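You operate a simulated robot arm through the tools that you are given. There is no shell and no other tool. Be economical: measure what you need, move in short steps, check, and stop when the job is done.

You are at the controls of a simulated two-armed robot. One attempt, no reset.

JOB
Let the locked strip up slowly, then bend and lock the pale strip.
Fine: the locked strip must not spring free and ends with both its knobs off; the pale strip gets both knobs over it.
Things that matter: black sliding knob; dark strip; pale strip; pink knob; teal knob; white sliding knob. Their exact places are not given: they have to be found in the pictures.

It is judged by the outcome, as a careful person would: the job done as asked, and still so three seconds after it is handed in. It fails if anything else is knocked over, pushed out of place, dropped, spilled or broken.

ROBOT AND FRAMES
Two 7-joint arms with fingered hands on one trunk, on a base that drives. Base frame: it is fixed to the floor where the robot stands at the start and does not move with it; the origin is under the middle of the robot, x ahead of it, y to its left, z up; the surface under the hand at the start is at about z = 858. Units: mm, rad, N and s.
The left shoulder is at the start at [60, 166, 876], the right one opposite. With the tool pointing down near the work surface each hand reaches from about 300 to 840 mm from the robot's upright axis, wherever it stands, measured 20 degrees to its own side. Places, roughly: black sliding knob [600, 0, 900]; dark strip [600, 0, 900]; pale strip [500, 0, 900]; pink knob [600, 300, 900]; teal knob [500, 300, 900]; white sliding knob [400, 0, 900]. Payload 5 kg a hand.
Tool frame (each hand has its own): the origin (TCP) lies between the finger pads and is the grasp point; the fingertips stand 32 mm ahead of it; z points along the fingers, y is the line along which they close. The gripper opens to 160 mm. The gripper's body begins 89 mm behind the TCP. The gripper is a hand of 3 fingers: y runs from the thumb to the fingers, the wrist lies at [0, 0, -267] in the tool frame.
Orientation is that of the tool frame in the base frame, as a unit quaternion [x, y, z, w]. With the fingers straight down and closing along the base's y, the tool's x points along the base's -x, its y along +y and its z along -z.

CONTROLS
- The arms move only by the tool servo_tool. It takes "left_plan", "right_plan" or both (then of equal length, played together; a hand with none holds still); each is a list of rows, each an object (a shift or turn left out is 0) with "delta_pos": the shift along the tool's x, y, z in mm, a list of three; "turn": the turn, a rotation vector about the tool's x, y, z in rad, a list of three. In form: [{"delta_pos": [x, y, z], "turn": [ax, ay, az]}, ...]. A call has 1 to 10 rows; each row shifts and turns the commanded pose from where the row before left it, along the tool's axes as they then stand. Each row takes 0.2 s and may step no farther than 50 mm and 0.15 rad from the row before; otherwise, the whole call is refused. A pose out of reach is approached as far as the arm can. The call stops where the force on the tool passes 40 N (or 10 N more than at its start, if that is more) or the arm is blocked; 0.2 s more then pass. In this call time passes only in rows, and 0.2 s behind the last. It gives the time, the measured TCP pose, the force on the tool (base axes), the opening and the grip force at its end, in the units of the frame above (readings bear some noise), with the torque about the TCP (base axes, N m) and any sound that the robot's microphone picked up.
- Cameras (640 x 400 px; columns grow to the right, rows downward): "scene" is now at [51.6, 29.8, 1513.2]; the picture's right is [0.19, -0.98, 0.00], its down [-0.74, -0.14, -0.65] and it looks along [0.64, 0.13, -0.76] (base axes); focal length 290 px, centre (320, 200). "left" rides on the left gripper at [-65, -4, -116] in its tool frame; the picture's right is [0.06, -1.00, 0.00], its down [0.87, 0.05, -0.49] and it looks along [0.49, 0.03, 0.87] (tool axes); focal length 261 px, centre (320, 200). "right" rides on the right gripper at [65, -4, -116] in its tool frame; the picture's right is [0.06, 1.00, 0.00], its down [-0.87, 0.05, -0.49] and it looks along [-0.49, 0.03, 0.87] (tool axes); focal length 261 px, centre (320, 200).
- get_image(camera): a new picture of that camera. No time passes.
- slide_trunk(by): slides the trunk up (or, below 0, down) by that many mm; the arms and the scene camera ride with it, the base frame stays. It gives what a move gives, with no picture.
- base_move(legs): drives the robot by 1 to 6 legs, each [ahead, turn to the left] in mm and rad, along the robot's own axes; the way and the turn of a leg run together, so that a leg with both is an arc; at most 1500 mm and 3.142 rad a leg. The arms and the cameras ride along, it lands a little off, and it stops where it bumps. It gives what a move gives.
- curl_fingers(finger1, finger2, thumb_bend, hand): sets how far each is bent, from 0 (flat) to 1 (curled in); at 0.3 the hand is open as for a grip, at 0.7 the pads meet at the TCP. One left out holds its place. A second passes; each finger stops where it meets its share of the squeeze, and holds until it gets a number again. It is the only way to open and close the hand. It gives what a move gives, with no picture; readings hold the bend of each and the force on the fingers (four entries, about 0 where the hand has none), thumb and palm.
- turn_head(pan, tilt): turns the head with the scene camera to pan (to the left, within 1.501 rad either way) and tilt (down, from -0.506 to 1.204), counted from straight ahead of the robot. It gives what a move gives.
- probe_pixels(camera, pixels): for up to 12 pixels [column, row] of the newest picture of that camera ("zoom" is the newest enlarged one), the place [x, y, z] in the base frame of the surface seen there, good to about 3 mm, but the place of the scene camera against the robot may be out by one fixed shift of up to 18 mm in any direction. No time passes.
- enlarge(camera, box): a new picture of the part [left, top, right, bottom] of that camera's present view, enlarged. No time passes.
- close_job(): hands the job in; it is judged then, once.

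Work in short steps. Measure before you move; look again where a grasp or a placing could have gone wrong, and mend it. You have 80 turns and 78 pictures in all, those below and enlarged ones among them. Open the grippers and draw the arms clear of the work before you hand the job in, unless the task says otherwise; then end with one line.

The tools are called after "Request:" as name(argument=value, ...) on one line, values as JSON. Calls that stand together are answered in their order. servo_tool: Moves the arms, as the interface text tells. Its arguments: {"type":"object","properties":{"left_plan":{"type":"array","items":{"type":"object","properties":{"delta_pos":{"type":"array","items":{"type":"number"}},"turn":{"type":"array","items":{"type":"number"}}}}},"right_plan":{"type":"array","items":{"type":"object","properties":{"delta_pos":{"type":"array","items":{"type":"number"}},"turn":{"type":"array","items":{"type":"number"}}}}}},"required":[]} The other tools are called the same way: slide_trunk (by) slides the trunk up or down; curl_fingers (finger1, finger2, thumb_bend, hand) moves the fingers one by one; base_move (legs) drives the base; turn_head (pan, tilt) turns the head that bears the scene camera; get_image (camera) takes a picture; probe_pixels (camera, pixels) gives the place of the surface under pixels of a picture; enlarge (camera, box) takes an enlarged picture of a part of a camera's view; close_job () hands the job in.

At the start:

```text
time: 0.0
left_tool_pos: [545.2, 300.8, 1103.0]
left_tcp_rot: [-0.001, 1.0, 0.001, -0.001]
left_ft_force: [-0.1, -0.1, -0.5]
left_ft_torque: [0.01, -0.01, -0.01]
left_grip_width: 159.9
left_grasp_force: 0.0
left_shape: jaw
left_bend: [0.3, 0.3, 0.3]
left_finger forces: [0.1, 0.1, 0.0, 0.1, 0.0, 0.0]
right_tool_pos: [510.3, -152.4, 1159.6]
right_tcp_rot: [0.001, 1.0, -0.001, 0.0]
right_ft_force: [0.3, -0.4, -0.5]
right_ft_torque: [-0.02, 0.0, -0.04]
right_grip_width: 159.8
right_grasp_force: 0.0
right_shape: jaw
right_bend: [0.3, 0.3, 0.3]
right_finger forces: [0.1, 0.0, 0.0, 0.0, 0.0, 0.0]
trunk travel left (down, up): [-425.0, 165.0]
robot x, y, heading: [-1.0, 0.6, 0.002]
head pan, tilt: [0.192, 0.859]
```

scene: 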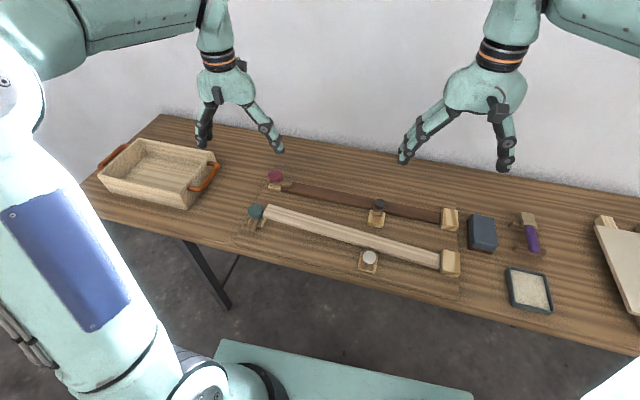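
right: 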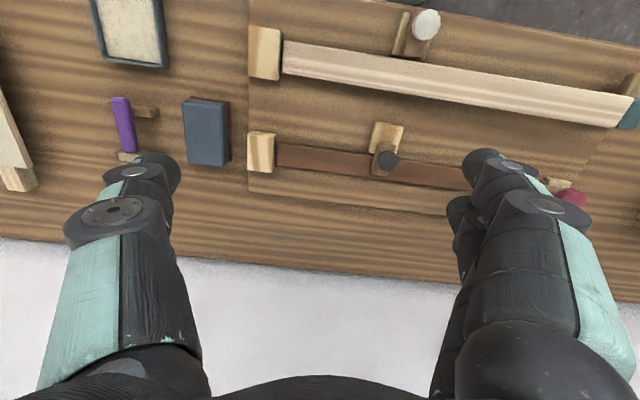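
left: 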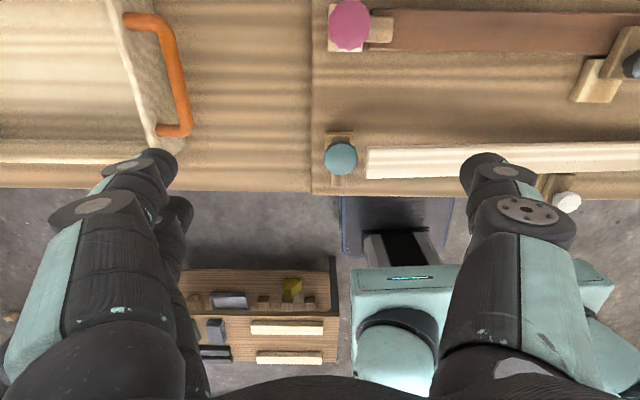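

I start by looking closer at the board with both strips (scene px ~240-470 x 160-280).

Request:
enlarge(camera="scene", box=[230, 160, 350, 240])

Request:
enlarge(camera="scene", box=[340, 190, 475, 280])

Request:
probe_pixels(camera="scene", pixels=[[276, 176], [256, 210], [379, 205], [370, 257], [450, 218], [450, 262], [300, 190], [420, 210], [290, 219], [350, 237], [425, 257], [300, 250]])

```text
5.00 times, centred on (290, 200) of scene
```

zoom: 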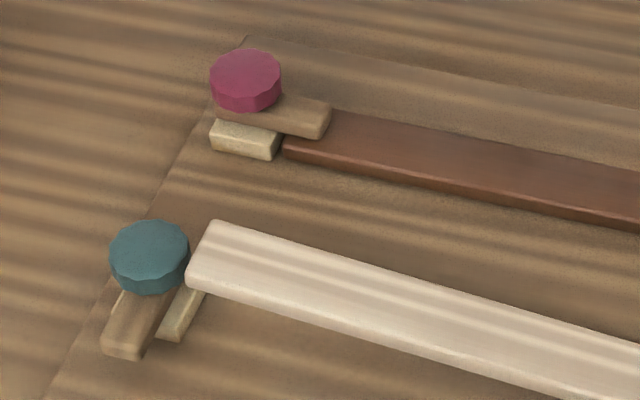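

```text
4.44 times, centred on (408, 235) of scene
```

zoom: 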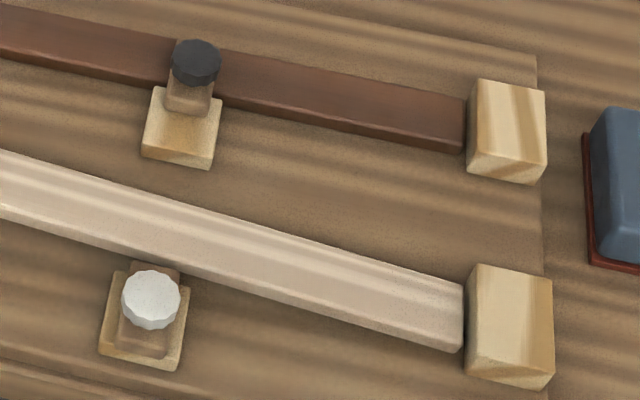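

```text
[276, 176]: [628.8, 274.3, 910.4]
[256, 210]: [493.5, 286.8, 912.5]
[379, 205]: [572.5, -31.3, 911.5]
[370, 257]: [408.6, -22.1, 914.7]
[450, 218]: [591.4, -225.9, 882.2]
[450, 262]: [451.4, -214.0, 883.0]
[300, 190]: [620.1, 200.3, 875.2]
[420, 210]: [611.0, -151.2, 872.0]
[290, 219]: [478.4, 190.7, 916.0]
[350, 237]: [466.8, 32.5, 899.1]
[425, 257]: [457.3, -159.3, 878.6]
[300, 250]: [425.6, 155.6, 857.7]
```

The pink bar sits over the dark strip's end and the black slider over its middle; teal and white are off the pale one. I probe the hand cameras for shift-free places.

Request:
probe_pixels(camera="left", pixels=[[349, 24], [341, 158], [634, 65], [566, 201], [395, 32], [370, 162], [440, 160], [336, 182], [400, 28], [500, 30], [596, 95], [450, 100]])

Request:
probe_pixels(camera="right", pixels=[[388, 160], [426, 22], [630, 112], [400, 75], [300, 60], [330, 158], [440, 172], [264, 50], [260, 150], [385, 137], [568, 198], [610, 110]])

Request:
enlarge(camera="left", box=[310, 0, 470, 100])

Request:
enlarge(camera="left", box=[310, 110, 470, 210])

Request:
enlarge(camera="right", box=[240, 0, 480, 200])

```text
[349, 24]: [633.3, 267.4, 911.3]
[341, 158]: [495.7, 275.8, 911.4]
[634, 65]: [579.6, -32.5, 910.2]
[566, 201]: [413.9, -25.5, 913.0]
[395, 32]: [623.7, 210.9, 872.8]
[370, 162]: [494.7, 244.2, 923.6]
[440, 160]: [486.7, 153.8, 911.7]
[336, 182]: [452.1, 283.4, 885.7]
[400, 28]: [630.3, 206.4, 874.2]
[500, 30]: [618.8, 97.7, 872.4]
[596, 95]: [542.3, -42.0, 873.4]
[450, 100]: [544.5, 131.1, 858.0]
```

```text
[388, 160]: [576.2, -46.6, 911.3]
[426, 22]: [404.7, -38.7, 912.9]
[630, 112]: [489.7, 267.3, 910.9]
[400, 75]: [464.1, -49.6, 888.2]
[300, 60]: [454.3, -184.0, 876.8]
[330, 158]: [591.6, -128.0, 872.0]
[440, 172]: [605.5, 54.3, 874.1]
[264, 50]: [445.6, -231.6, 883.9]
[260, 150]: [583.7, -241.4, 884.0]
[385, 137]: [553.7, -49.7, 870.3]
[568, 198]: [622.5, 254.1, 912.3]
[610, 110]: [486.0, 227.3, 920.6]
```

```text
4.00 times, centred on (390, 50) of left
```

zoom: 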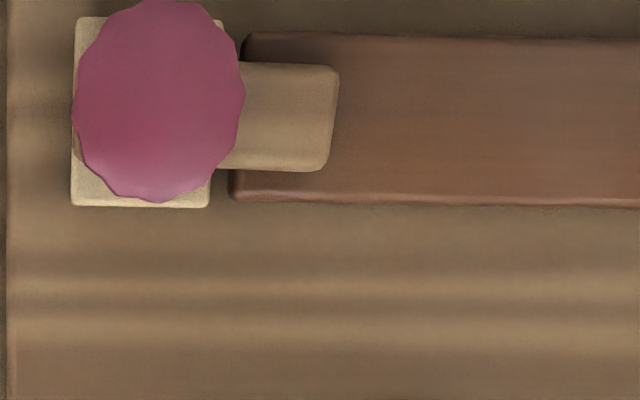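

```text
4.00 times, centred on (390, 160) of left
```

zoom: 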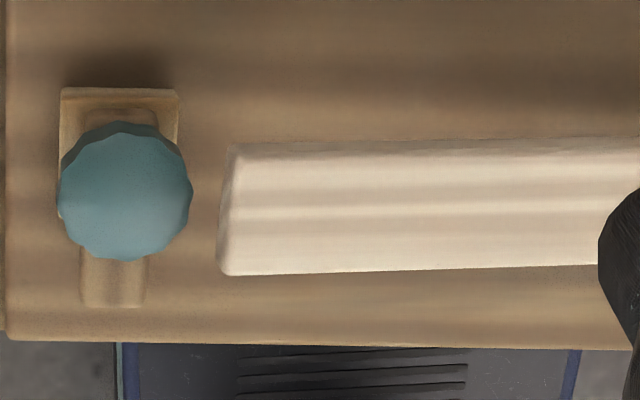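

```text
2.00 times, centred on (360, 100) of right
```

zoom: 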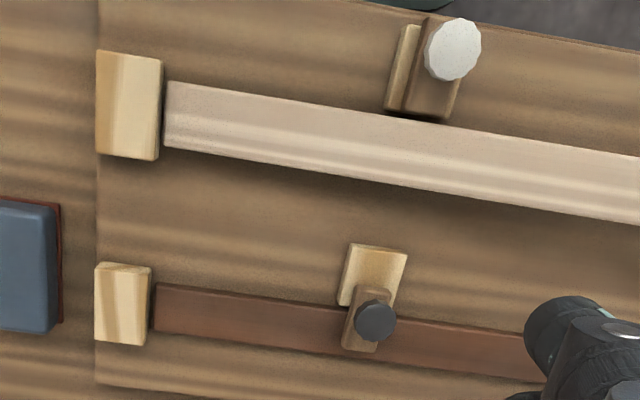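

Strips hinge at the y≈-230 blocks and are straight, so it's a hinge spring. I bring the right hand above the black knob and the left above the pink knob to look from near.

Request:
servo_tool(right_plan=[{"delta_pos": [-13, 22, 34]}, {"delta_pos": [-13, 22, 34]}, {"delta_pos": [-13, 22, 34]}, {"delta_pos": [-13, 22, 34]}, {"delta_pos": [-13, 22, 34]}], left_plan=[{"delta_pos": [-17, -6, 20]}, {"delta_pos": [-17, -6, 20]}, {"delta_pos": [-17, -6, 20]}, {"delta_pos": [-17, -6, 20]}, {"delta_pos": [-17, -6, 20]}])

Request:
get_image(camera="right")

Request:
get_image(camera="left")

```text
time: 1.2
left_tool_pos: [631.0, 271.2, 1001.1]
left_tcp_rot: [0.0, 1.0, 0.0, -0.001]
left_ft_force: [-0.3, -0.3, -0.7]
left_ft_torque: [0.01, 0.04, -0.01]
left_grip_width: 159.9
left_grasp_force: 0.1
left_shape: jaw
left_bend: [0.3, 0.3, 0.3]
left_finger forces: [0.1, 0.0, 0.1, 0.1, 0.0, 0.0]
right_tool_pos: [575.2, -43.3, 988.7]
right_tcp_rot: [0.001, 1.0, -0.001, 0.0]
right_ft_force: [1.4, -0.7, 0.3]
right_ft_torque: [-0.02, 0.04, 0.01]
right_grip_width: 159.8
right_grasp_force: 0.0
right_shape: jaw
right_bend: [0.3, 0.3, 0.3]
right_finger forces: [0.0, 0.0, 0.1, 0.0, 0.1, 0.1]
trunk travel left (down, up): [-425.0, 165.0]
robot x, y, heading: [0.4, -3.5, 0.001]
head pan, tilt: [0.192, 0.859]
```

```text
69 pictures are left
```

right: 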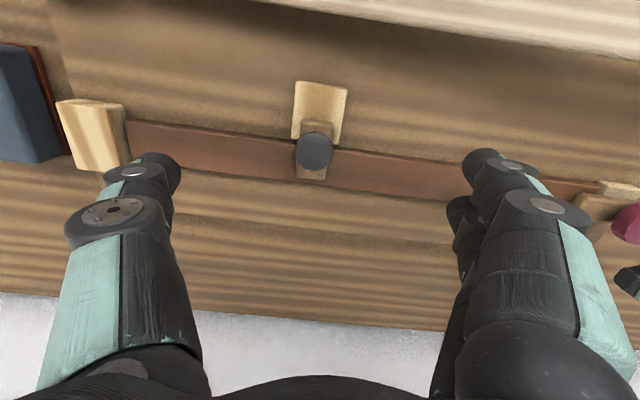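

```text
68 pictures are left
```

left: 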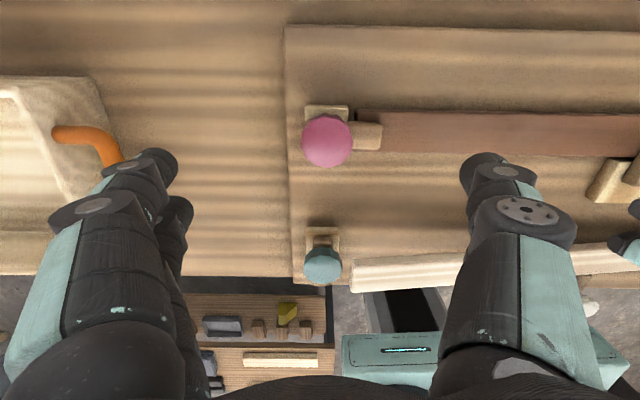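

Probing the black knob (314,150), slider bar, and the pink/teal knobs from this nearer view.

Request:
probe_pixels(camera="right", pixels=[[314, 152], [298, 152], [331, 152], [314, 136], [314, 166], [312, 176], [318, 100], [250, 150], [400, 175], [314, 127]])

Request:
probe_pixels(camera="left", pixels=[[328, 140], [304, 140], [350, 140], [328, 120], [328, 162], [368, 136], [378, 136], [322, 265], [304, 264], [340, 264], [322, 236], [370, 274]])

Request:
get_image(camera="scene")

```text
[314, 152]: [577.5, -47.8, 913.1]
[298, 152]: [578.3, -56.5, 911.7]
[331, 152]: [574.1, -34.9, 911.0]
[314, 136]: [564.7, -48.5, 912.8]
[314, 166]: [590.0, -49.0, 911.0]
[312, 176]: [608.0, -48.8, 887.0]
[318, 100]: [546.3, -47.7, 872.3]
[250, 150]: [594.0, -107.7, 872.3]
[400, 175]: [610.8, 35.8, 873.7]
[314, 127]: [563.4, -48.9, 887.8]
```

```text
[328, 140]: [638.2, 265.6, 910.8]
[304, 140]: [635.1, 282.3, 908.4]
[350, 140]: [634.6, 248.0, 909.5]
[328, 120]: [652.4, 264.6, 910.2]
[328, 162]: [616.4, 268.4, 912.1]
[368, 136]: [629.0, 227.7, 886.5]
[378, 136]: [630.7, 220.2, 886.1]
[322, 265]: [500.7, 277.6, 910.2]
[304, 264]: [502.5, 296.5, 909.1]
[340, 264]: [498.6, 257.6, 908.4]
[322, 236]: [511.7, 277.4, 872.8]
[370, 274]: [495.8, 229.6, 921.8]
```

```text
67 pictures are left
```

scene: 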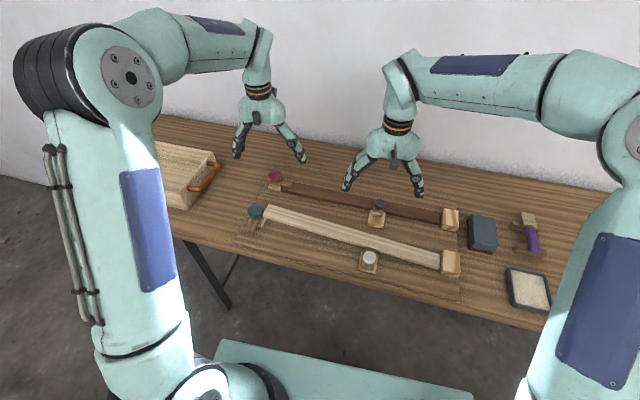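

The black knob is 4.5 mm off in y from the right hand's TCP. I lower the right hand onto it, and turn the left hand 1.5 rad so it closes across the pink bar.

Request:
servo_tool(right_plan=[{"delta_pos": [-2, -4.5, 0]}, {"delta_pos": [0, 0, 8]}, {"delta_pos": [0, 0, 8]}, {"delta_pos": [0, 0, 8]}, {"delta_pos": [0, 0, 8]}, {"delta_pos": [0, 0, 8]}, {"delta_pos": [0, 0, 8]}, {"delta_pos": [0, 0, 8]}, {"delta_pos": [0, 0, 6]}, {"delta_pos": [0, 0, 5]}], left_plan=[{"turn": [0, 0, -0.15]}, {"turn": [0, 0, -0.15]}, {"turn": [0, 0, -0.15]}, {"turn": [0, 0, -0.15]}, {"turn": [0, 0, -0.15]}, {"turn": [0, 0, -0.15]}, {"turn": [0, 0, -0.15]}, {"turn": [0, 0, -0.15]}, {"turn": [0, 0, -0.15]}, {"turn": [0, 0, -0.15]}])

Request:
get_image(camera="right")

Request:
get_image(camera="left")

```text
time: 3.4
left_tool_pos: [629.6, 270.8, 1002.5]
left_tcp_rot: [-0.682, 0.732, 0.0, 0.0]
left_ft_force: [0.1, -0.3, 0.1]
left_ft_torque: [0.0, -0.01, 0.02]
left_grip_width: 159.9
left_grasp_force: 0.0
left_shape: jaw
left_bend: [0.3, 0.3, 0.3]
left_finger forces: [0.0, 0.1, 0.1, 0.0, 0.0, 0.0]
right_tool_pos: [575.2, -48.7, 922.4]
right_tcp_rot: [0.0, 1.0, 0.0, 0.0]
right_ft_force: [-0.2, -0.4, -0.2]
right_ft_torque: [-0.02, 0.0, -0.05]
right_grip_width: 159.9
right_grasp_force: 0.0
right_shape: jaw
right_bend: [0.3, 0.3, 0.3]
right_finger forces: [0.0, 0.0, 0.0, 0.0, 0.0, 0.0]
trunk travel left (down, up): [-425.0, 165.0]
robot x, y, heading: [0.6, 2.1, -0.003]
head pan, tilt: [0.192, 0.859]
```

```text
66 pictures are left
```

right: 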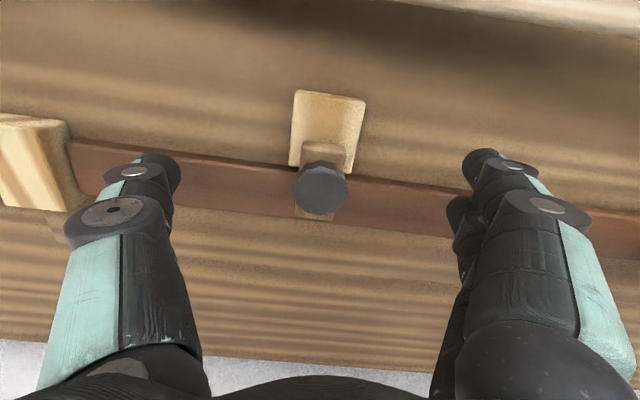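

```text
65 pictures are left
```

left: 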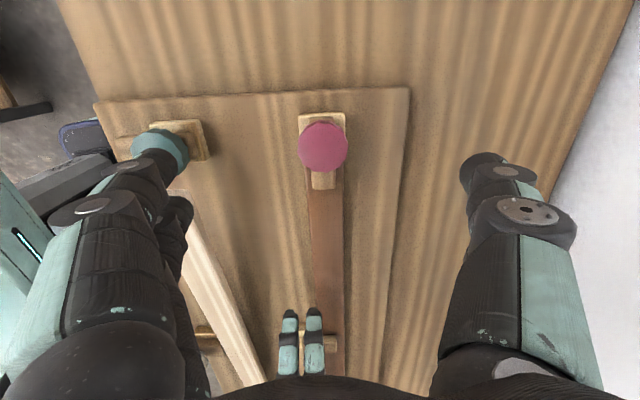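

The knob (321,187) lies between the right fingers; I close the right hand on it. I also probe the pink knob in the turned left view (323,148).

Request:
curl_fingers(hand="right", finger1=0.65, finger2=0.65, thumb_bend=0.65)

Request:
get_image(camera="right")

Request:
probe_pixels(camera="left", pixels=[[323, 146], [300, 146], [346, 146], [323, 124], [323, 167], [323, 184], [304, 120], [325, 230], [318, 360]])

```text
time: 4.4
left_tool_pos: [629.3, 269.7, 1002.1]
left_tcp_rot: [-0.681, 0.732, 0.0, 0.0]
left_ft_force: [0.3, 0.8, 0.1]
left_ft_torque: [0.01, 0.0, 0.04]
left_grip_width: 159.8
left_grasp_force: 0.1
left_shape: jaw
left_bend: [0.3, 0.3, 0.3]
left_finger forces: [0.0, 0.1, 0.1, 0.1, 0.1, 0.0]
right_tool_pos: [577.1, -47.0, 922.2]
right_tcp_rot: [0.0, 1.0, 0.0, -0.001]
right_ft_force: [-0.2, -2.3, -1.1]
right_ft_torque: [-0.04, -0.02, 0.0]
right_grip_width: 32.6
right_grasp_force: 1.3
right_shape: fingers
right_bend: [0.65, 0.64, 0.64]
right_finger forces: [0.1, 0.8, 0.0, 0.1, 2.7, 0.1]
trunk travel left (down, up): [-425.0, 165.0]
robot x, y, heading: [-0.3, -0.3, 0.003]
head pan, tilt: [0.192, 0.859]
```

```text
64 pictures are left
```

right: 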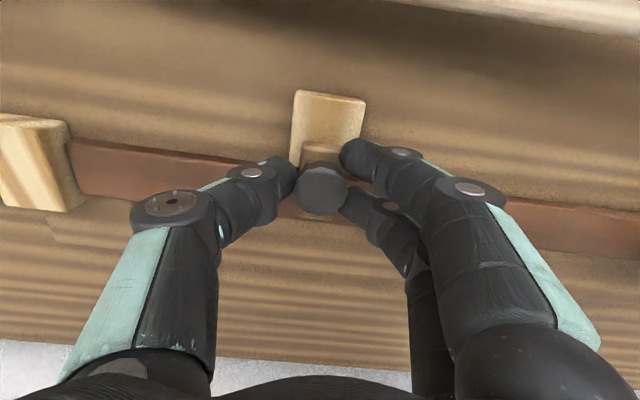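

```text
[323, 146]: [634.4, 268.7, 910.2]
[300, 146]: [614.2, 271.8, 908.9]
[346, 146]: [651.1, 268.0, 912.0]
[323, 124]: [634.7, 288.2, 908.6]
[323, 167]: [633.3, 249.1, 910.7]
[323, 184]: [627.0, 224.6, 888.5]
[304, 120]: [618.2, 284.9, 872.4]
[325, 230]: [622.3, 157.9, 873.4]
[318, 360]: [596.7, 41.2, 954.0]
```

Fingers straddle the black knob; I firm the grip and slide it toward -x (along the board's slight skew), the pink bar still holding the strip.

Request:
curl_fingers(hand="right", finger1=0.7, finger2=0.7, thumb_bend=0.7)

Request:
servo_tool(right_plan=[{"delta_pos": [4, 0.3, 0]}, {"delta_pos": [4, 0.3, 0]}, {"delta_pos": [4, 0.3, 0]}, {"delta_pos": [4, 0.3, 0]}])

Request:
get_image(camera="right")

```text
time: 5.4
left_tool_pos: [629.2, 269.9, 1002.4]
left_tcp_rot: [-0.681, 0.732, 0.0, 0.0]
left_ft_force: [0.1, 0.4, 0.1]
left_ft_torque: [0.02, 0.03, 0.02]
left_grip_width: 159.7
left_grasp_force: 0.1
left_shape: jaw
left_bend: [0.3, 0.3, 0.3]
left_finger forces: [0.1, 0.1, 0.0, 0.0, 0.0, 0.0]
right_tool_pos: [578.1, -47.4, 923.2]
right_tcp_rot: [0.0, 1.0, 0.0, -0.001]
right_ft_force: [-0.3, -2.8, -4.8]
right_ft_torque: [-0.02, 0.04, -0.06]
right_grip_width: 28.4
right_grasp_force: 8.7
right_shape: fingers
right_bend: [0.67, 0.65, 0.66]
right_finger forces: [3.4, 4.5, 0.0, 0.0, 10.7, 0.0]
trunk travel left (down, up): [-425.0, 165.0]
robot x, y, heading: [-1.1, -1.0, -0.006]
head pan, tilt: [0.192, 0.859]
```

```text
time: 6.4
left_tool_pos: [630.4, 270.3, 1001.9]
left_tcp_rot: [-0.681, 0.732, 0.0, 0.0]
left_ft_force: [-0.5, -0.4, 0.5]
left_ft_torque: [0.04, 0.01, -0.01]
left_grip_width: 160.2
left_grasp_force: 0.0
left_shape: jaw
left_bend: [0.3, 0.3, 0.3]
left_finger forces: [0.0, 0.0, 0.0, 0.0, 0.0, 0.1]
right_tool_pos: [560.8, -46.7, 922.8]
right_tcp_rot: [0.0, 1.0, 0.0, 0.0]
right_ft_force: [-0.1, -1.2, -7.2]
right_ft_torque: [0.02, 0.04, -0.05]
right_grip_width: 28.7
right_grasp_force: 9.1
right_shape: fingers
right_bend: [0.67, 0.65, 0.66]
right_finger forces: [3.6, 4.8, 0.0, 0.0, 10.0, 0.1]
trunk travel left (down, up): [-425.0, 165.0]
robot x, y, heading: [1.1, 1.7, -0.003]
head pan, tilt: [0.192, 0.859]
```

```text
63 pictures are left
```

right: 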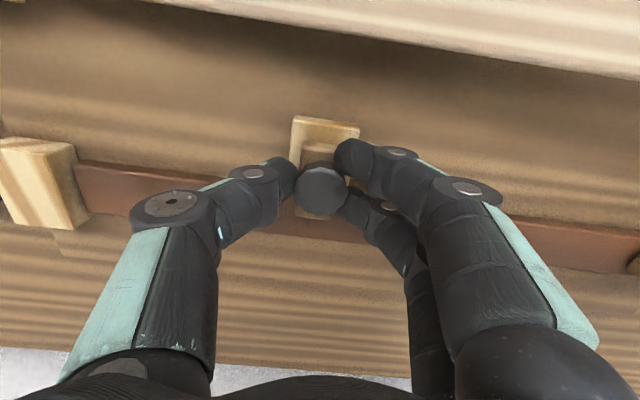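

The knob moved about 17 mm with little force; I keep sliding ~22 mm more until it stops.

Request:
servo_tool(right_plan=[{"delta_pos": [4, 0.3, 0]}, {"delta_pos": [4, 0.3, 0]}, {"delta_pos": [4, 0.3, 0]}, {"delta_pos": [4, 0.3, 0]}, {"delta_pos": [4, 0.3, 0]}])

Request:
get_image(camera="right")

```text
time: 7.6
left_tool_pos: [631.0, 270.4, 1002.4]
left_tcp_rot: [-0.681, 0.732, 0.001, -0.001]
left_ft_force: [-0.4, 1.3, 0.6]
left_ft_torque: [0.01, 0.02, -0.02]
left_grip_width: 160.0
left_grasp_force: 0.0
left_shape: jaw
left_bend: [0.3, 0.3, 0.3]
left_finger forces: [0.1, 0.1, 0.0, 0.0, 0.1, 0.1]
right_tool_pos: [543.4, -45.2, 923.3]
right_tcp_rot: [0.0, 1.0, 0.001, 0.001]
right_ft_force: [13.7, -0.8, -6.3]
right_ft_torque: [0.0, -0.34, -0.14]
right_grip_width: 28.3
right_grasp_force: 10.1
right_shape: fingers
right_bend: [0.66, 0.65, 0.66]
right_finger forces: [3.2, 9.5, 0.0, 0.1, 8.0, 0.0]
trunk travel left (down, up): [-425.0, 165.0]
robot x, y, heading: [-1.8, 1.1, -0.0]
head pan, tilt: [0.192, 0.859]
```

```text
62 pictures are left
```

right: 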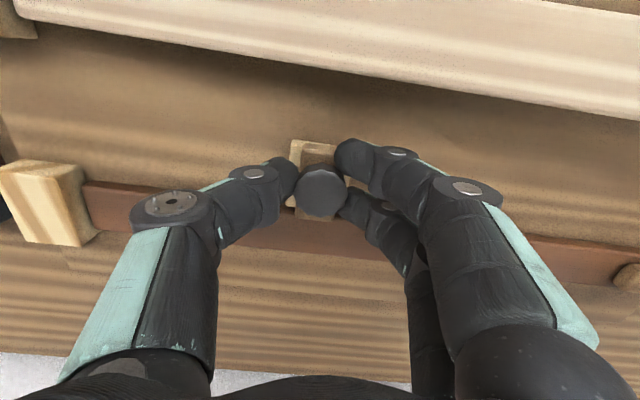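

13.7 N says the slider met its stop. I ease back, open, rise, and check the gap.

Request:
servo_tool(right_plan=[{"delta_pos": [-1.5, 0, 0]}])

Request:
curl_fingers(hand="right", finger1=0.3, finger2=0.3, thumb_bend=0.3)

Request:
servo_tool(right_plan=[{"delta_pos": [0, 0, -20]}, {"delta_pos": [0, 0, -25]}, {"delta_pos": [0, 0, -25]}])

Request:
enlarge(camera="right", box=[160, 60, 480, 260])

```text
time: 8.0
left_tool_pos: [630.3, 270.1, 1002.1]
left_tcp_rot: [-0.682, 0.732, 0.001, 0.0]
left_ft_force: [-0.5, 0.3, 0.1]
left_ft_torque: [-0.01, 0.03, -0.02]
left_grip_width: 159.9
left_grasp_force: 0.1
left_shape: jaw
left_bend: [0.3, 0.3, 0.3]
left_finger forces: [0.0, 0.0, 0.0, 0.0, 0.0, 0.1]
right_tool_pos: [544.4, -44.9, 923.3]
right_tcp_rot: [0.0, 1.0, 0.0, 0.001]
right_ft_force: [12.6, -1.4, -3.3]
right_ft_torque: [0.02, -0.32, -0.13]
right_grip_width: 28.1
right_grasp_force: 10.4
right_shape: fingers
right_bend: [0.67, 0.65, 0.66]
right_finger forces: [3.4, 8.9, 0.0, 0.1, 8.9, 0.0]
trunk travel left (down, up): [-425.0, 165.0]
robot x, y, heading: [-0.8, 1.9, 0.004]
head pan, tilt: [0.192, 0.859]
```

```text
time: 9.0
left_tool_pos: [629.1, 270.2, 1003.3]
left_tcp_rot: [-0.682, 0.732, 0.0, 0.001]
left_ft_force: [-0.9, -0.3, 0.3]
left_ft_torque: [0.02, 0.01, 0.01]
left_grip_width: 159.8
left_grasp_force: 0.0
left_shape: jaw
left_bend: [0.3, 0.3, 0.3]
left_finger forces: [0.0, 0.0, 0.1, 0.0, 0.1, 0.0]
right_tool_pos: [541.8, -44.5, 924.1]
right_tcp_rot: [0.0, 1.0, 0.0, 0.0]
right_ft_force: [-0.7, 0.2, 0.2]
right_ft_torque: [-0.04, -0.02, 0.01]
right_grip_width: 167.6
right_grasp_force: 0.0
right_shape: fingers
right_bend: [0.3, 0.3, 0.3]
right_finger forces: [0.0, 0.1, 0.0, 0.1, 0.1, 0.1]
trunk travel left (down, up): [-425.0, 165.0]
robot x, y, heading: [2.3, -2.0, 0.002]
head pan, tilt: [0.192, 0.859]
```

```text
time: 9.8
left_tool_pos: [628.8, 269.7, 1002.9]
left_tcp_rot: [-0.681, 0.732, 0.0, 0.001]
left_ft_force: [0.7, 0.4, 0.0]
left_ft_torque: [0.01, -0.01, -0.05]
left_grip_width: 159.7
left_grasp_force: 0.0
left_shape: jaw
left_bend: [0.3, 0.3, 0.3]
left_finger forces: [0.0, 0.1, 0.0, 0.0, 0.1, 0.0]
right_tool_pos: [542.6, -44.1, 992.8]
right_tcp_rot: [0.0, 1.0, 0.0, 0.0]
right_ft_force: [0.0, 0.3, 0.1]
right_ft_torque: [0.01, 0.01, -0.01]
right_grip_width: 167.8
right_grasp_force: 0.0
right_shape: fingers
right_bend: [0.3, 0.3, 0.3]
right_finger forces: [0.1, 0.0, 0.1, 0.0, 0.1, 0.1]
trunk travel left (down, up): [-425.0, 165.0]
robot x, y, heading: [1.9, 0.9, -0.001]
head pan, tilt: [0.192, 0.859]
```

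```text
2.00 times, centred on (320, 160) of right
```

zoom: 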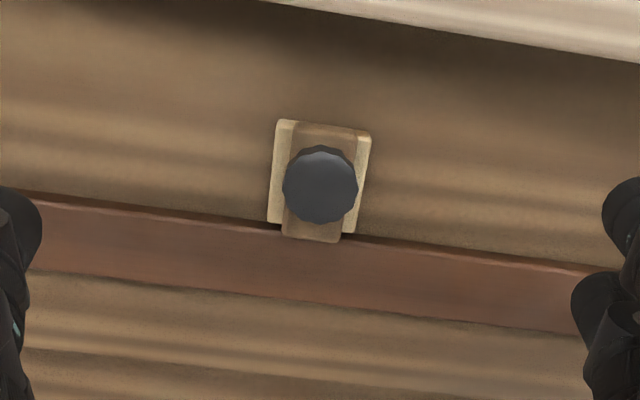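

Checking whether the bar's end truly clears the strip edge: probing bar end and strip edge.

Request:
probe_pixels(camera="zoom", pixels=[[310, 236], [325, 240], [292, 233], [255, 224], [380, 240], [255, 228], [380, 246], [320, 182], [290, 150], [360, 300], [250, 288], [330, 130]])

Request:
enlarge(camera="scene", box=[350, 185, 410, 240])

```text
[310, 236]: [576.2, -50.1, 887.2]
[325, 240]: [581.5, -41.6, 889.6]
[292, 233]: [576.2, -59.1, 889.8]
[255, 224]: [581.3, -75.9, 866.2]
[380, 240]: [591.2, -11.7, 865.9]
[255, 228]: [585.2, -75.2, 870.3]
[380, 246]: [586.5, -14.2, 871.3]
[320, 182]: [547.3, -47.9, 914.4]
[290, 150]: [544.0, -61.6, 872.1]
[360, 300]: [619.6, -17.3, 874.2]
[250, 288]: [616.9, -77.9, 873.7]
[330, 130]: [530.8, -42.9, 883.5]
```

```text
7.27 times, centred on (380, 212) of scene
```

zoom: 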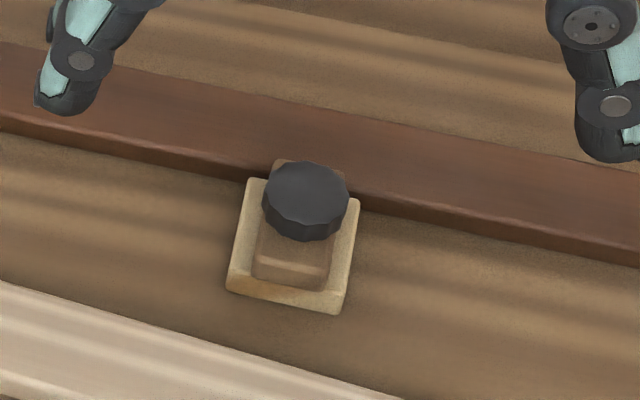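

Bar end (x≈578) clears the strip edge (x≈585), at its stop. Now I close the right hand to a point and bring it over the dark strip at y≈70 to hold it down.

Request:
curl_fingers(hand="right", finger1=0.72, finger2=0.72, thumb_bend=0.72)

Request:
servo_tool(right_plan=[{"delta_pos": [-17, 28.5, 0]}, {"delta_pos": [-17, 28.5, 0]}, {"delta_pos": [-17, 28.5, 0]}, {"delta_pos": [-17, 28.5, 0]}, {"delta_pos": [0, 0, 20]}, {"delta_pos": [0, 0, 20]}, {"delta_pos": [0, 0, 15]}])

Request:
get_image(camera="right")

Request:
get_image(camera="left")

```text
time: 10.8
left_tool_pos: [630.0, 270.2, 1001.9]
left_tcp_rot: [-0.682, 0.732, 0.0, 0.001]
left_ft_force: [1.2, -0.1, 0.2]
left_ft_torque: [0.0, 0.02, 0.01]
left_grip_width: 159.9
left_grasp_force: 0.1
left_shape: jaw
left_bend: [0.3, 0.3, 0.3]
left_finger forces: [0.0, 0.0, 0.0, 0.0, 0.1, 0.1]
right_tool_pos: [542.2, -45.8, 992.3]
right_tcp_rot: [0.0, 1.0, 0.0, 0.001]
right_ft_force: [-1.3, -0.3, 0.2]
right_ft_torque: [0.0, -0.01, 0.02]
right_grip_width: 6.6
right_grasp_force: 0.1
right_shape: fingers
right_bend: [0.72, 0.72, 0.72]
right_finger forces: [0.1, 0.0, 0.0, 0.0, 0.1, 0.0]
trunk travel left (down, up): [-425.0, 165.0]
robot x, y, heading: [0.2, 1.6, 0.0]
head pan, tilt: [0.192, 0.859]
```

```text
time: 12.4
left_tool_pos: [630.5, 269.7, 1003.4]
left_tcp_rot: [-0.681, 0.732, 0.0, 0.0]
left_ft_force: [0.0, 0.9, 1.2]
left_ft_torque: [0.01, -0.04, -0.02]
left_grip_width: 159.9
left_grasp_force: 0.1
left_shape: jaw
left_bend: [0.3, 0.3, 0.3]
left_finger forces: [0.1, 0.1, 0.0, 0.0, 0.0, 0.0]
right_tool_pos: [610.2, 70.1, 937.5]
right_tcp_rot: [0.0, 1.0, 0.0, 0.0]
right_ft_force: [0.9, -0.2, -0.1]
right_ft_torque: [0.0, 0.01, 0.0]
right_grip_width: 6.6
right_grasp_force: 0.1
right_shape: fingers
right_bend: [0.72, 0.72, 0.72]
right_finger forces: [0.2, 0.0, 0.1, 0.1, 0.0, 0.1]
trunk travel left (down, up): [-425.0, 165.0]
robot x, y, heading: [-3.6, -1.6, -0.002]
head pan, tilt: [0.192, 0.859]
```

```text
59 pictures are left
```

right: 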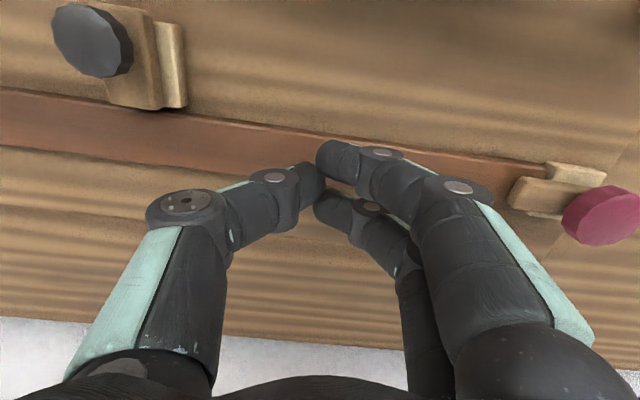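

```text
58 pictures are left
```

left: 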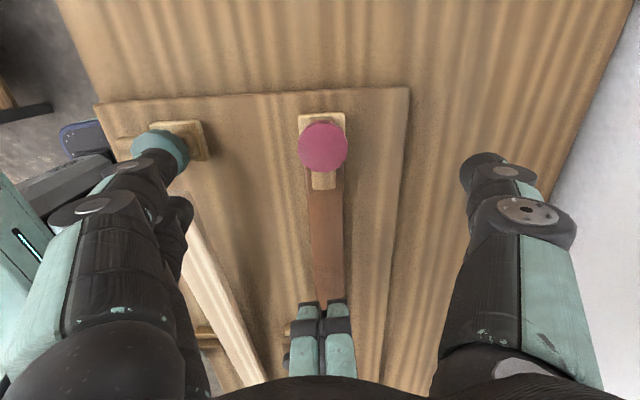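

Right hand is over the strip. I lower it in small steps toward contact.

Request:
servo_tool(right_plan=[{"delta_pos": [0, 0, 8]}, {"delta_pos": [0, 0, 8]}, {"delta_pos": [0, 0, 5]}, {"delta_pos": [0, 0, 4]}, {"delta_pos": [0, 0, 3]}])

Request:
get_image(camera="right")

```text
time: 13.6
left_tool_pos: [628.5, 270.5, 1001.8]
left_tcp_rot: [-0.681, 0.732, 0.0, 0.0]
left_ft_force: [-0.4, 0.6, 0.1]
left_ft_torque: [0.01, 0.01, 0.0]
left_grip_width: 159.9
left_grasp_force: 0.0
left_shape: jaw
left_bend: [0.3, 0.3, 0.3]
left_finger forces: [0.1, 0.0, 0.1, 0.0, 0.0, 0.0]
right_tool_pos: [610.0, 69.8, 910.4]
right_tcp_rot: [0.001, 1.0, -0.001, 0.0]
right_ft_force: [0.7, -0.5, -0.1]
right_ft_torque: [0.0, -0.03, -0.03]
right_grip_width: 6.5
right_grasp_force: 0.1
right_shape: fingers
right_bend: [0.72, 0.72, 0.72]
right_finger forces: [0.1, 0.1, 0.0, 0.1, 0.0, 0.1]
trunk travel left (down, up): [-425.0, 165.0]
robot x, y, heading: [-2.3, -1.4, -0.002]
head pan, tilt: [0.192, 0.859]
```

```text
57 pictures are left
```

right: 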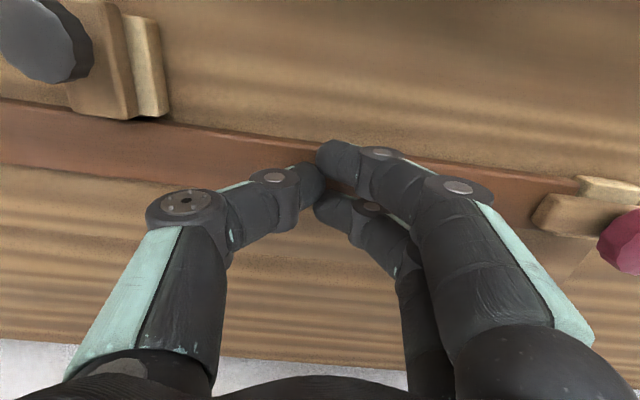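

No contact yet; continuing down in 2 mm steps.

Request:
servo_tool(right_plan=[{"delta_pos": [0, 0, 2]}, {"delta_pos": [0, 0, 2]}, {"delta_pos": [0, 0, 2]}, {"delta_pos": [0, 0, 2]}])

```text
time: 14.6
left_tool_pos: [630.5, 270.0, 1002.2]
left_tcp_rot: [-0.681, 0.732, -0.001, 0.001]
left_ft_force: [0.6, -1.1, 0.2]
left_ft_torque: [0.01, -0.04, -0.01]
left_grip_width: 159.7
left_grasp_force: 0.1
left_shape: jaw
left_bend: [0.3, 0.3, 0.3]
left_finger forces: [0.0, 0.0, 0.1, 0.1, 0.1, 0.0]
right_tool_pos: [609.8, 69.1, 903.2]
right_tcp_rot: [0.001, 1.0, -0.001, 0.001]
right_ft_force: [1.4, -2.2, 8.7]
right_ft_torque: [-0.12, -0.01, 0.04]
right_grip_width: 6.4
right_grasp_force: 4.7
right_shape: fingers
right_bend: [0.72, 0.72, 0.72]
right_finger forces: [0.1, 0.0, 0.0, 0.0, 8.8, 0.1]
trunk travel left (down, up): [-425.0, 165.0]
robot x, y, heading: [-0.5, -2.8, 0.003]
head pan, tilt: [0.192, 0.859]
```

Contact at TCP z≈903 with 8.7 N, borne by the thumb tip. Two mm more for a firmer hold.

Request:
servo_tool(right_plan=[{"delta_pos": [0, 0, 1.5]}, {"delta_pos": [0, 0, 1.5]}])

Request:
enlarge(camera="left", box=[220, 80, 420, 380])

```text
time: 15.2
left_tool_pos: [629.6, 269.2, 1003.9]
left_tcp_rot: [-0.682, 0.731, -0.001, 0.001]
left_ft_force: [0.2, -0.5, -0.4]
left_ft_torque: [-0.01, 0.0, 0.0]
left_grip_width: 159.8
left_grasp_force: 0.1
left_shape: jaw
left_bend: [0.3, 0.3, 0.3]
left_finger forces: [0.0, 0.0, 0.0, 0.0, 0.0, 0.0]
right_tool_pos: [611.9, 68.6, 902.5]
right_tcp_rot: [0.0, 1.0, 0.0, 0.002]
right_ft_force: [1.1, -7.1, 26.2]
right_ft_torque: [-0.4, 0.02, 0.03]
right_grip_width: 6.0
right_grasp_force: 13.3
right_shape: fingers
right_bend: [0.72, 0.72, 0.73]
right_finger forces: [1.5, 0.0, 0.0, 0.0, 25.8, 0.0]
trunk travel left (down, up): [-425.0, 165.0]
robot x, y, heading: [-0.4, 0.4, 0.003]
head pan, tilt: [0.192, 0.859]
```

```text
1.33 times, centred on (320, 230) of left
```

zoom: 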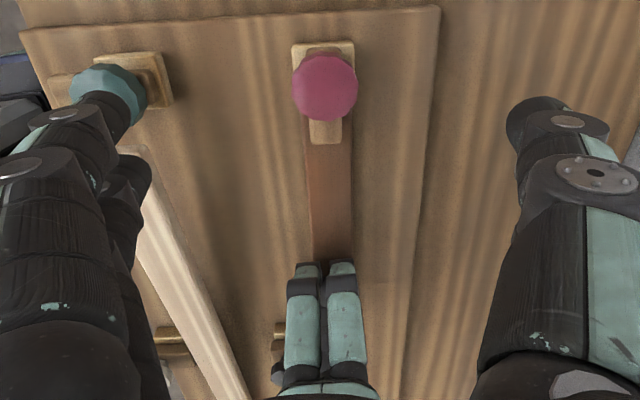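

Held with 26 N. Now lower the left hand over the pink knob (4 mm correction toward +x).

Request:
servo_tool(left_plan=[{"delta_pos": [1, -4, 10]}, {"delta_pos": [0, 0, 12]}, {"delta_pos": [0, 0, 12]}, {"delta_pos": [0, 0, 12]}, {"delta_pos": [0, 0, 10]}, {"delta_pos": [0, 0, 10]}, {"delta_pos": [0, 0, 8]}, {"delta_pos": [0, 0, 6]}])

Request:
get_image(camera="left")

```text
time: 17.0
left_tool_pos: [631.7, 268.1, 924.1]
left_tcp_rot: [-0.682, 0.732, 0.0, 0.001]
left_ft_force: [-0.8, -0.3, 0.0]
left_ft_torque: [-0.01, 0.01, -0.01]
left_grip_width: 159.9
left_grasp_force: 0.1
left_shape: jaw
left_bend: [0.3, 0.3, 0.3]
left_finger forces: [0.0, 0.0, 0.1, 0.0, 0.0, 0.1]
right_tool_pos: [611.1, 68.5, 902.7]
right_tcp_rot: [0.001, 1.0, 0.001, 0.002]
right_ft_force: [8.5, -7.9, 35.9]
right_ft_torque: [-0.49, -0.14, 0.09]
right_grip_width: 6.2
right_grasp_force: 19.0
right_shape: fingers
right_bend: [0.72, 0.72, 0.73]
right_finger forces: [2.9, 2.5, 0.0, 0.0, 32.2, 0.0]
trunk travel left (down, up): [-425.0, 165.0]
robot x, y, heading: [-3.8, 2.3, 0.001]
head pan, tilt: [0.192, 0.859]
```

```text
55 pictures are left
```

left: 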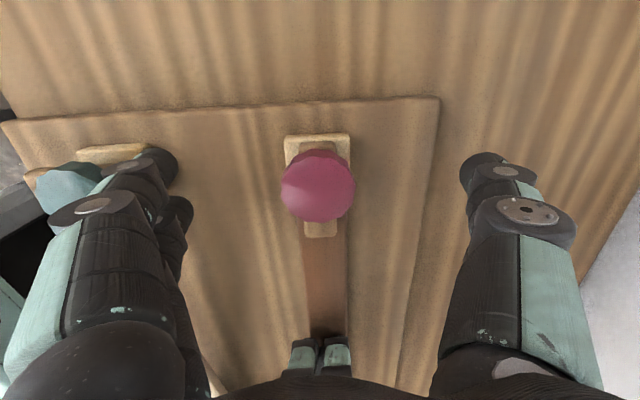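

The pink knob (318,185) is centred between the left fingers. I close on it.

Request:
curl_fingers(hand="left", finger1=0.66, finger2=0.66, thumb_bend=0.66)

Request:
get_image(camera="left")

```text
time: 18.0
left_tool_pos: [632.1, 268.1, 923.4]
left_tcp_rot: [-0.681, 0.733, 0.0, 0.001]
left_ft_force: [1.3, 0.1, -3.0]
left_ft_torque: [0.02, -0.04, -0.01]
left_grip_width: 40.3
left_grasp_force: 8.2
left_shape: fingers
left_bend: [0.63, 0.61, 0.63]
left_finger forces: [3.3, 4.6, 0.1, 0.0, 8.1, 0.1]
right_tool_pos: [610.2, 68.0, 903.2]
right_tcp_rot: [0.001, 1.0, 0.0, 0.001]
right_ft_force: [8.5, -8.5, 36.0]
right_ft_torque: [-0.48, -0.14, 0.08]
right_grip_width: 5.9
right_grasp_force: 19.2
right_shape: fingers
right_bend: [0.72, 0.72, 0.73]
right_finger forces: [2.8, 2.3, 0.1, 0.0, 33.2, 0.0]
trunk travel left (down, up): [-425.0, 165.0]
robot x, y, heading: [1.8, 0.0, 0.006]
head pan, tilt: [0.192, 0.859]
```

```text
54 pictures are left
```

left: 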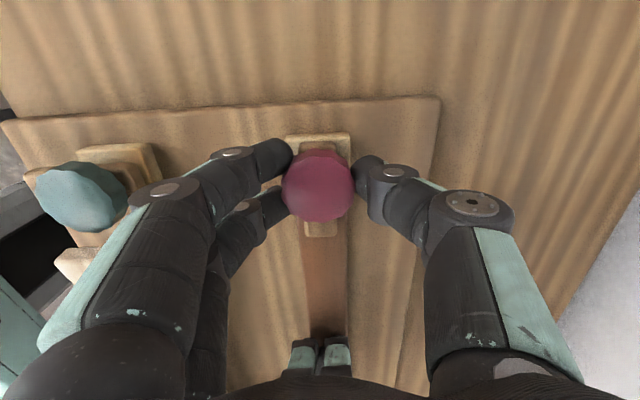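

Gripped. I turn a trial 0.3 rad clockwise (seen from above), easing the right press a hair, and check.

Request:
servo_tool(left_plan=[{"turn": [0, 0, 0.1]}, {"turn": [0, 0, 0.1]}, {"turn": [0, 0, 0.1]}], right_plan=[{"delta_pos": [0, 0, -0.5]}, {"delta_pos": [0, 0, 0]}, {"delta_pos": [0, 0, 0]}])

Request:
get_image(camera="left")

```text
time: 18.8
left_tool_pos: [633.0, 268.5, 924.0]
left_tcp_rot: [-0.564, 0.826, 0.0, 0.001]
left_ft_force: [1.7, -1.5, -3.5]
left_ft_torque: [-0.03, -0.07, 0.03]
left_grip_width: 40.6
left_grasp_force: 7.8
left_shape: fingers
left_bend: [0.63, 0.62, 0.63]
left_finger forces: [2.6, 4.4, 0.1, 0.0, 8.9, 0.1]
right_tool_pos: [610.7, 67.3, 903.0]
right_tcp_rot: [0.001, 1.0, 0.001, 0.002]
right_ft_force: [9.1, -8.1, 34.0]
right_ft_torque: [-0.52, -0.2, 0.05]
right_grip_width: 6.1
right_grasp_force: 18.3
right_shape: fingers
right_bend: [0.72, 0.72, 0.73]
right_finger forces: [2.5, 2.4, 0.0, 0.1, 31.4, 0.0]
trunk travel left (down, up): [-425.0, 165.0]
robot x, y, heading: [0.7, -2.1, -0.0]
head pan, tilt: [0.192, 0.859]
```

```text
53 pictures are left
```

left: 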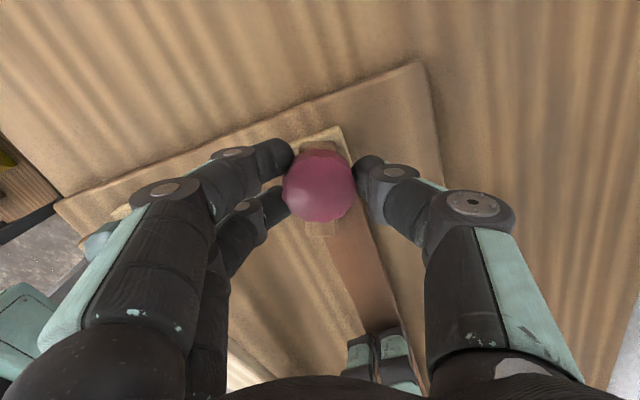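

The bar turns with the hand. Continue to a full quarter turn.

Request:
servo_tool(left_plan=[{"turn": [0, 0, 0.13]}, {"turn": [0, 0, 0.13]}, {"turn": [0, 0, 0.13]}, {"turn": [0, 0, 0.13]}, {"turn": [0, 0, 0.13]}, {"turn": [0, 0, 0.13]}, {"turn": [0, 0, 0.13]}, {"turn": [0, 0, 0.13]}, {"turn": [0, 0, 0.13]}, {"turn": [0, 0, 0.13]}])

Request:
get_image(camera="left")

Request:
get_image(camera="scene")

```text
time: 21.0
left_tool_pos: [633.8, 266.8, 924.0]
left_tcp_rot: [0.052, 0.999, 0.0, 0.001]
left_ft_force: [7.6, -7.7, -1.2]
left_ft_torque: [-0.3, -0.19, 0.21]
left_grip_width: 40.9
left_grasp_force: 8.9
left_shape: fingers
left_bend: [0.64, 0.63, 0.63]
left_finger forces: [2.5, 3.3, 0.0, 0.0, 12.0, 0.0]
right_tool_pos: [610.4, 68.6, 901.5]
right_tcp_rot: [0.001, 1.0, 0.002, 0.002]
right_ft_force: [6.4, -5.7, 35.0]
right_ft_torque: [-0.35, -0.13, 0.05]
right_grip_width: 6.0
right_grasp_force: 18.1
right_shape: fingers
right_bend: [0.72, 0.72, 0.73]
right_finger forces: [4.1, 3.8, 0.0, 0.0, 29.1, 0.0]
trunk travel left (down, up): [-425.0, 165.0]
robot x, y, heading: [-0.1, -0.3, 0.0]
head pan, tilt: [0.192, 0.859]
```

```text
52 pictures are left
```

left: 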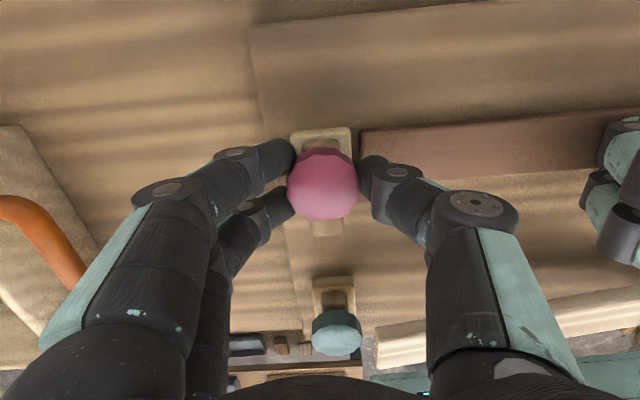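

```text
51 pictures are left
```

scene: 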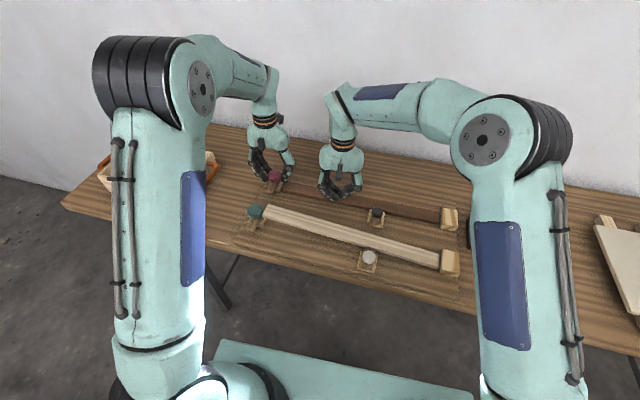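

The pink bar now points to -x, off the strip; the right hand still holds it at 35 N. I open and lift the left hand clear.

Request:
curl_fingers(hand="left", finger1=0.3, finger2=0.3, thumb_bend=0.3)

Request:
servo_tool(left_plan=[{"delta_pos": [0, 0, -15]}, {"delta_pos": [0, 0, -20]}, {"delta_pos": [0, 0, -25]}, {"delta_pos": [0, 0, -25]}])

Request:
get_image(camera="left")

```text
time: 22.0
left_tool_pos: [632.8, 268.5, 924.0]
left_tcp_rot: [0.05, 0.999, 0.001, 0.001]
left_ft_force: [-0.4, 1.0, -0.4]
left_ft_torque: [0.01, -0.02, 0.01]
left_grip_width: 167.7
left_grasp_force: 0.0
left_shape: fingers
left_bend: [0.3, 0.3, 0.3]
left_finger forces: [0.1, 0.1, 0.0, 0.0, 0.1, 0.0]
right_tool_pos: [610.1, 68.4, 901.4]
right_tcp_rot: [0.001, 1.0, 0.001, 0.002]
right_ft_force: [8.2, -6.3, 32.7]
right_ft_torque: [-0.37, -0.18, 0.05]
right_grip_width: 5.4
right_grasp_force: 17.6
right_shape: fingers
right_bend: [0.72, 0.72, 0.73]
right_finger forces: [3.1, 3.5, 0.0, 0.0, 29.8, 0.0]
trunk travel left (down, up): [-425.0, 165.0]
robot x, y, heading: [-2.7, -0.4, 0.002]
head pan, tilt: [0.192, 0.859]
```

```text
time: 23.0
left_tool_pos: [632.1, 267.1, 1010.1]
left_tcp_rot: [0.051, 0.999, 0.001, 0.0]
left_ft_force: [0.4, 0.2, -0.1]
left_ft_torque: [0.01, -0.01, 0.02]
left_grip_width: 167.4
left_grasp_force: 0.1
left_shape: fingers
left_bend: [0.3, 0.3, 0.3]
left_finger forces: [0.1, 0.1, 0.0, 0.0, 0.0, 0.0]
right_tool_pos: [609.8, 69.2, 901.5]
right_tcp_rot: [0.001, 1.0, 0.001, 0.002]
right_ft_force: [6.4, -5.9, 34.6]
right_ft_torque: [-0.36, -0.15, 0.08]
right_grip_width: 5.4
right_grasp_force: 18.6
right_shape: fingers
right_bend: [0.72, 0.72, 0.73]
right_finger forces: [3.9, 4.0, 0.0, 0.1, 29.7, 0.0]
trunk travel left (down, up): [-425.0, 165.0]
robot x, y, heading: [-0.8, -1.7, 0.001]
head pan, tilt: [0.192, 0.859]
```

```text
50 pictures are left
```

left: 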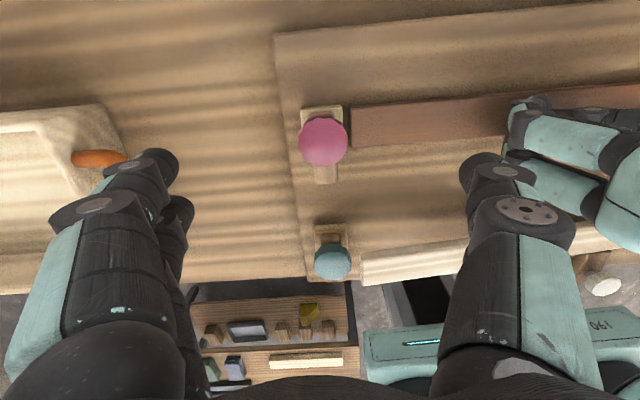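

Strip held only by the right hand now (pink bar at (327,175) points away). I move the left aside while the right begins rising slowly at ~7 mm/s.

Request:
servo_tool(right_plan=[{"delta_pos": [0, 0, -1.2]}, {"delta_pos": [0, 0, -1.2]}, {"delta_pos": [0, 0, -1.2]}, {"delta_pos": [0, 0, -1.2]}, {"delta_pos": [0, 0, -1.2]}, {"delta_pos": [0, 0, -1.2]}], left_plan=[{"delta_pos": [0, 8, -8]}, {"delta_pos": [0, 8, -8]}, {"delta_pos": [0, 8, -8]}, {"delta_pos": [0, 8, -8]}, {"delta_pos": [0, 0, 0]}, {"delta_pos": [0, 0, 0]}])

Request:
get_image(camera="left")

```text
time: 24.4
left_tool_pos: [637.1, 300.4, 1039.8]
left_tcp_rot: [0.05, 0.999, 0.0, 0.0]
left_ft_force: [0.3, -0.3, 0.7]
left_ft_torque: [0.01, 0.03, 0.0]
left_grip_width: 167.9
left_grasp_force: 0.0
left_shape: fingers
left_bend: [0.3, 0.3, 0.3]
left_finger forces: [0.1, 0.1, 0.0, 0.1, 0.0, 0.0]
right_tool_pos: [609.3, 69.7, 905.5]
right_tcp_rot: [0.0, 1.0, 0.0, -0.001]
right_ft_force: [-1.6, 0.2, 4.9]
right_ft_torque: [-0.1, 0.03, 0.0]
right_grip_width: 5.7
right_grasp_force: 3.5
right_shape: fingers
right_bend: [0.72, 0.72, 0.73]
right_finger forces: [0.0, 0.1, 0.1, 0.0, 6.7, 0.1]
trunk travel left (down, up): [-425.0, 165.0]
robot x, y, heading: [0.4, -3.1, 0.005]
head pan, tilt: [0.192, 0.859]
```

```text
49 pictures are left
```

left: 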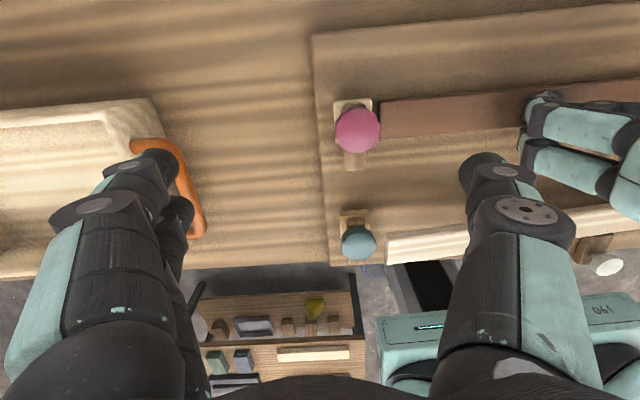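

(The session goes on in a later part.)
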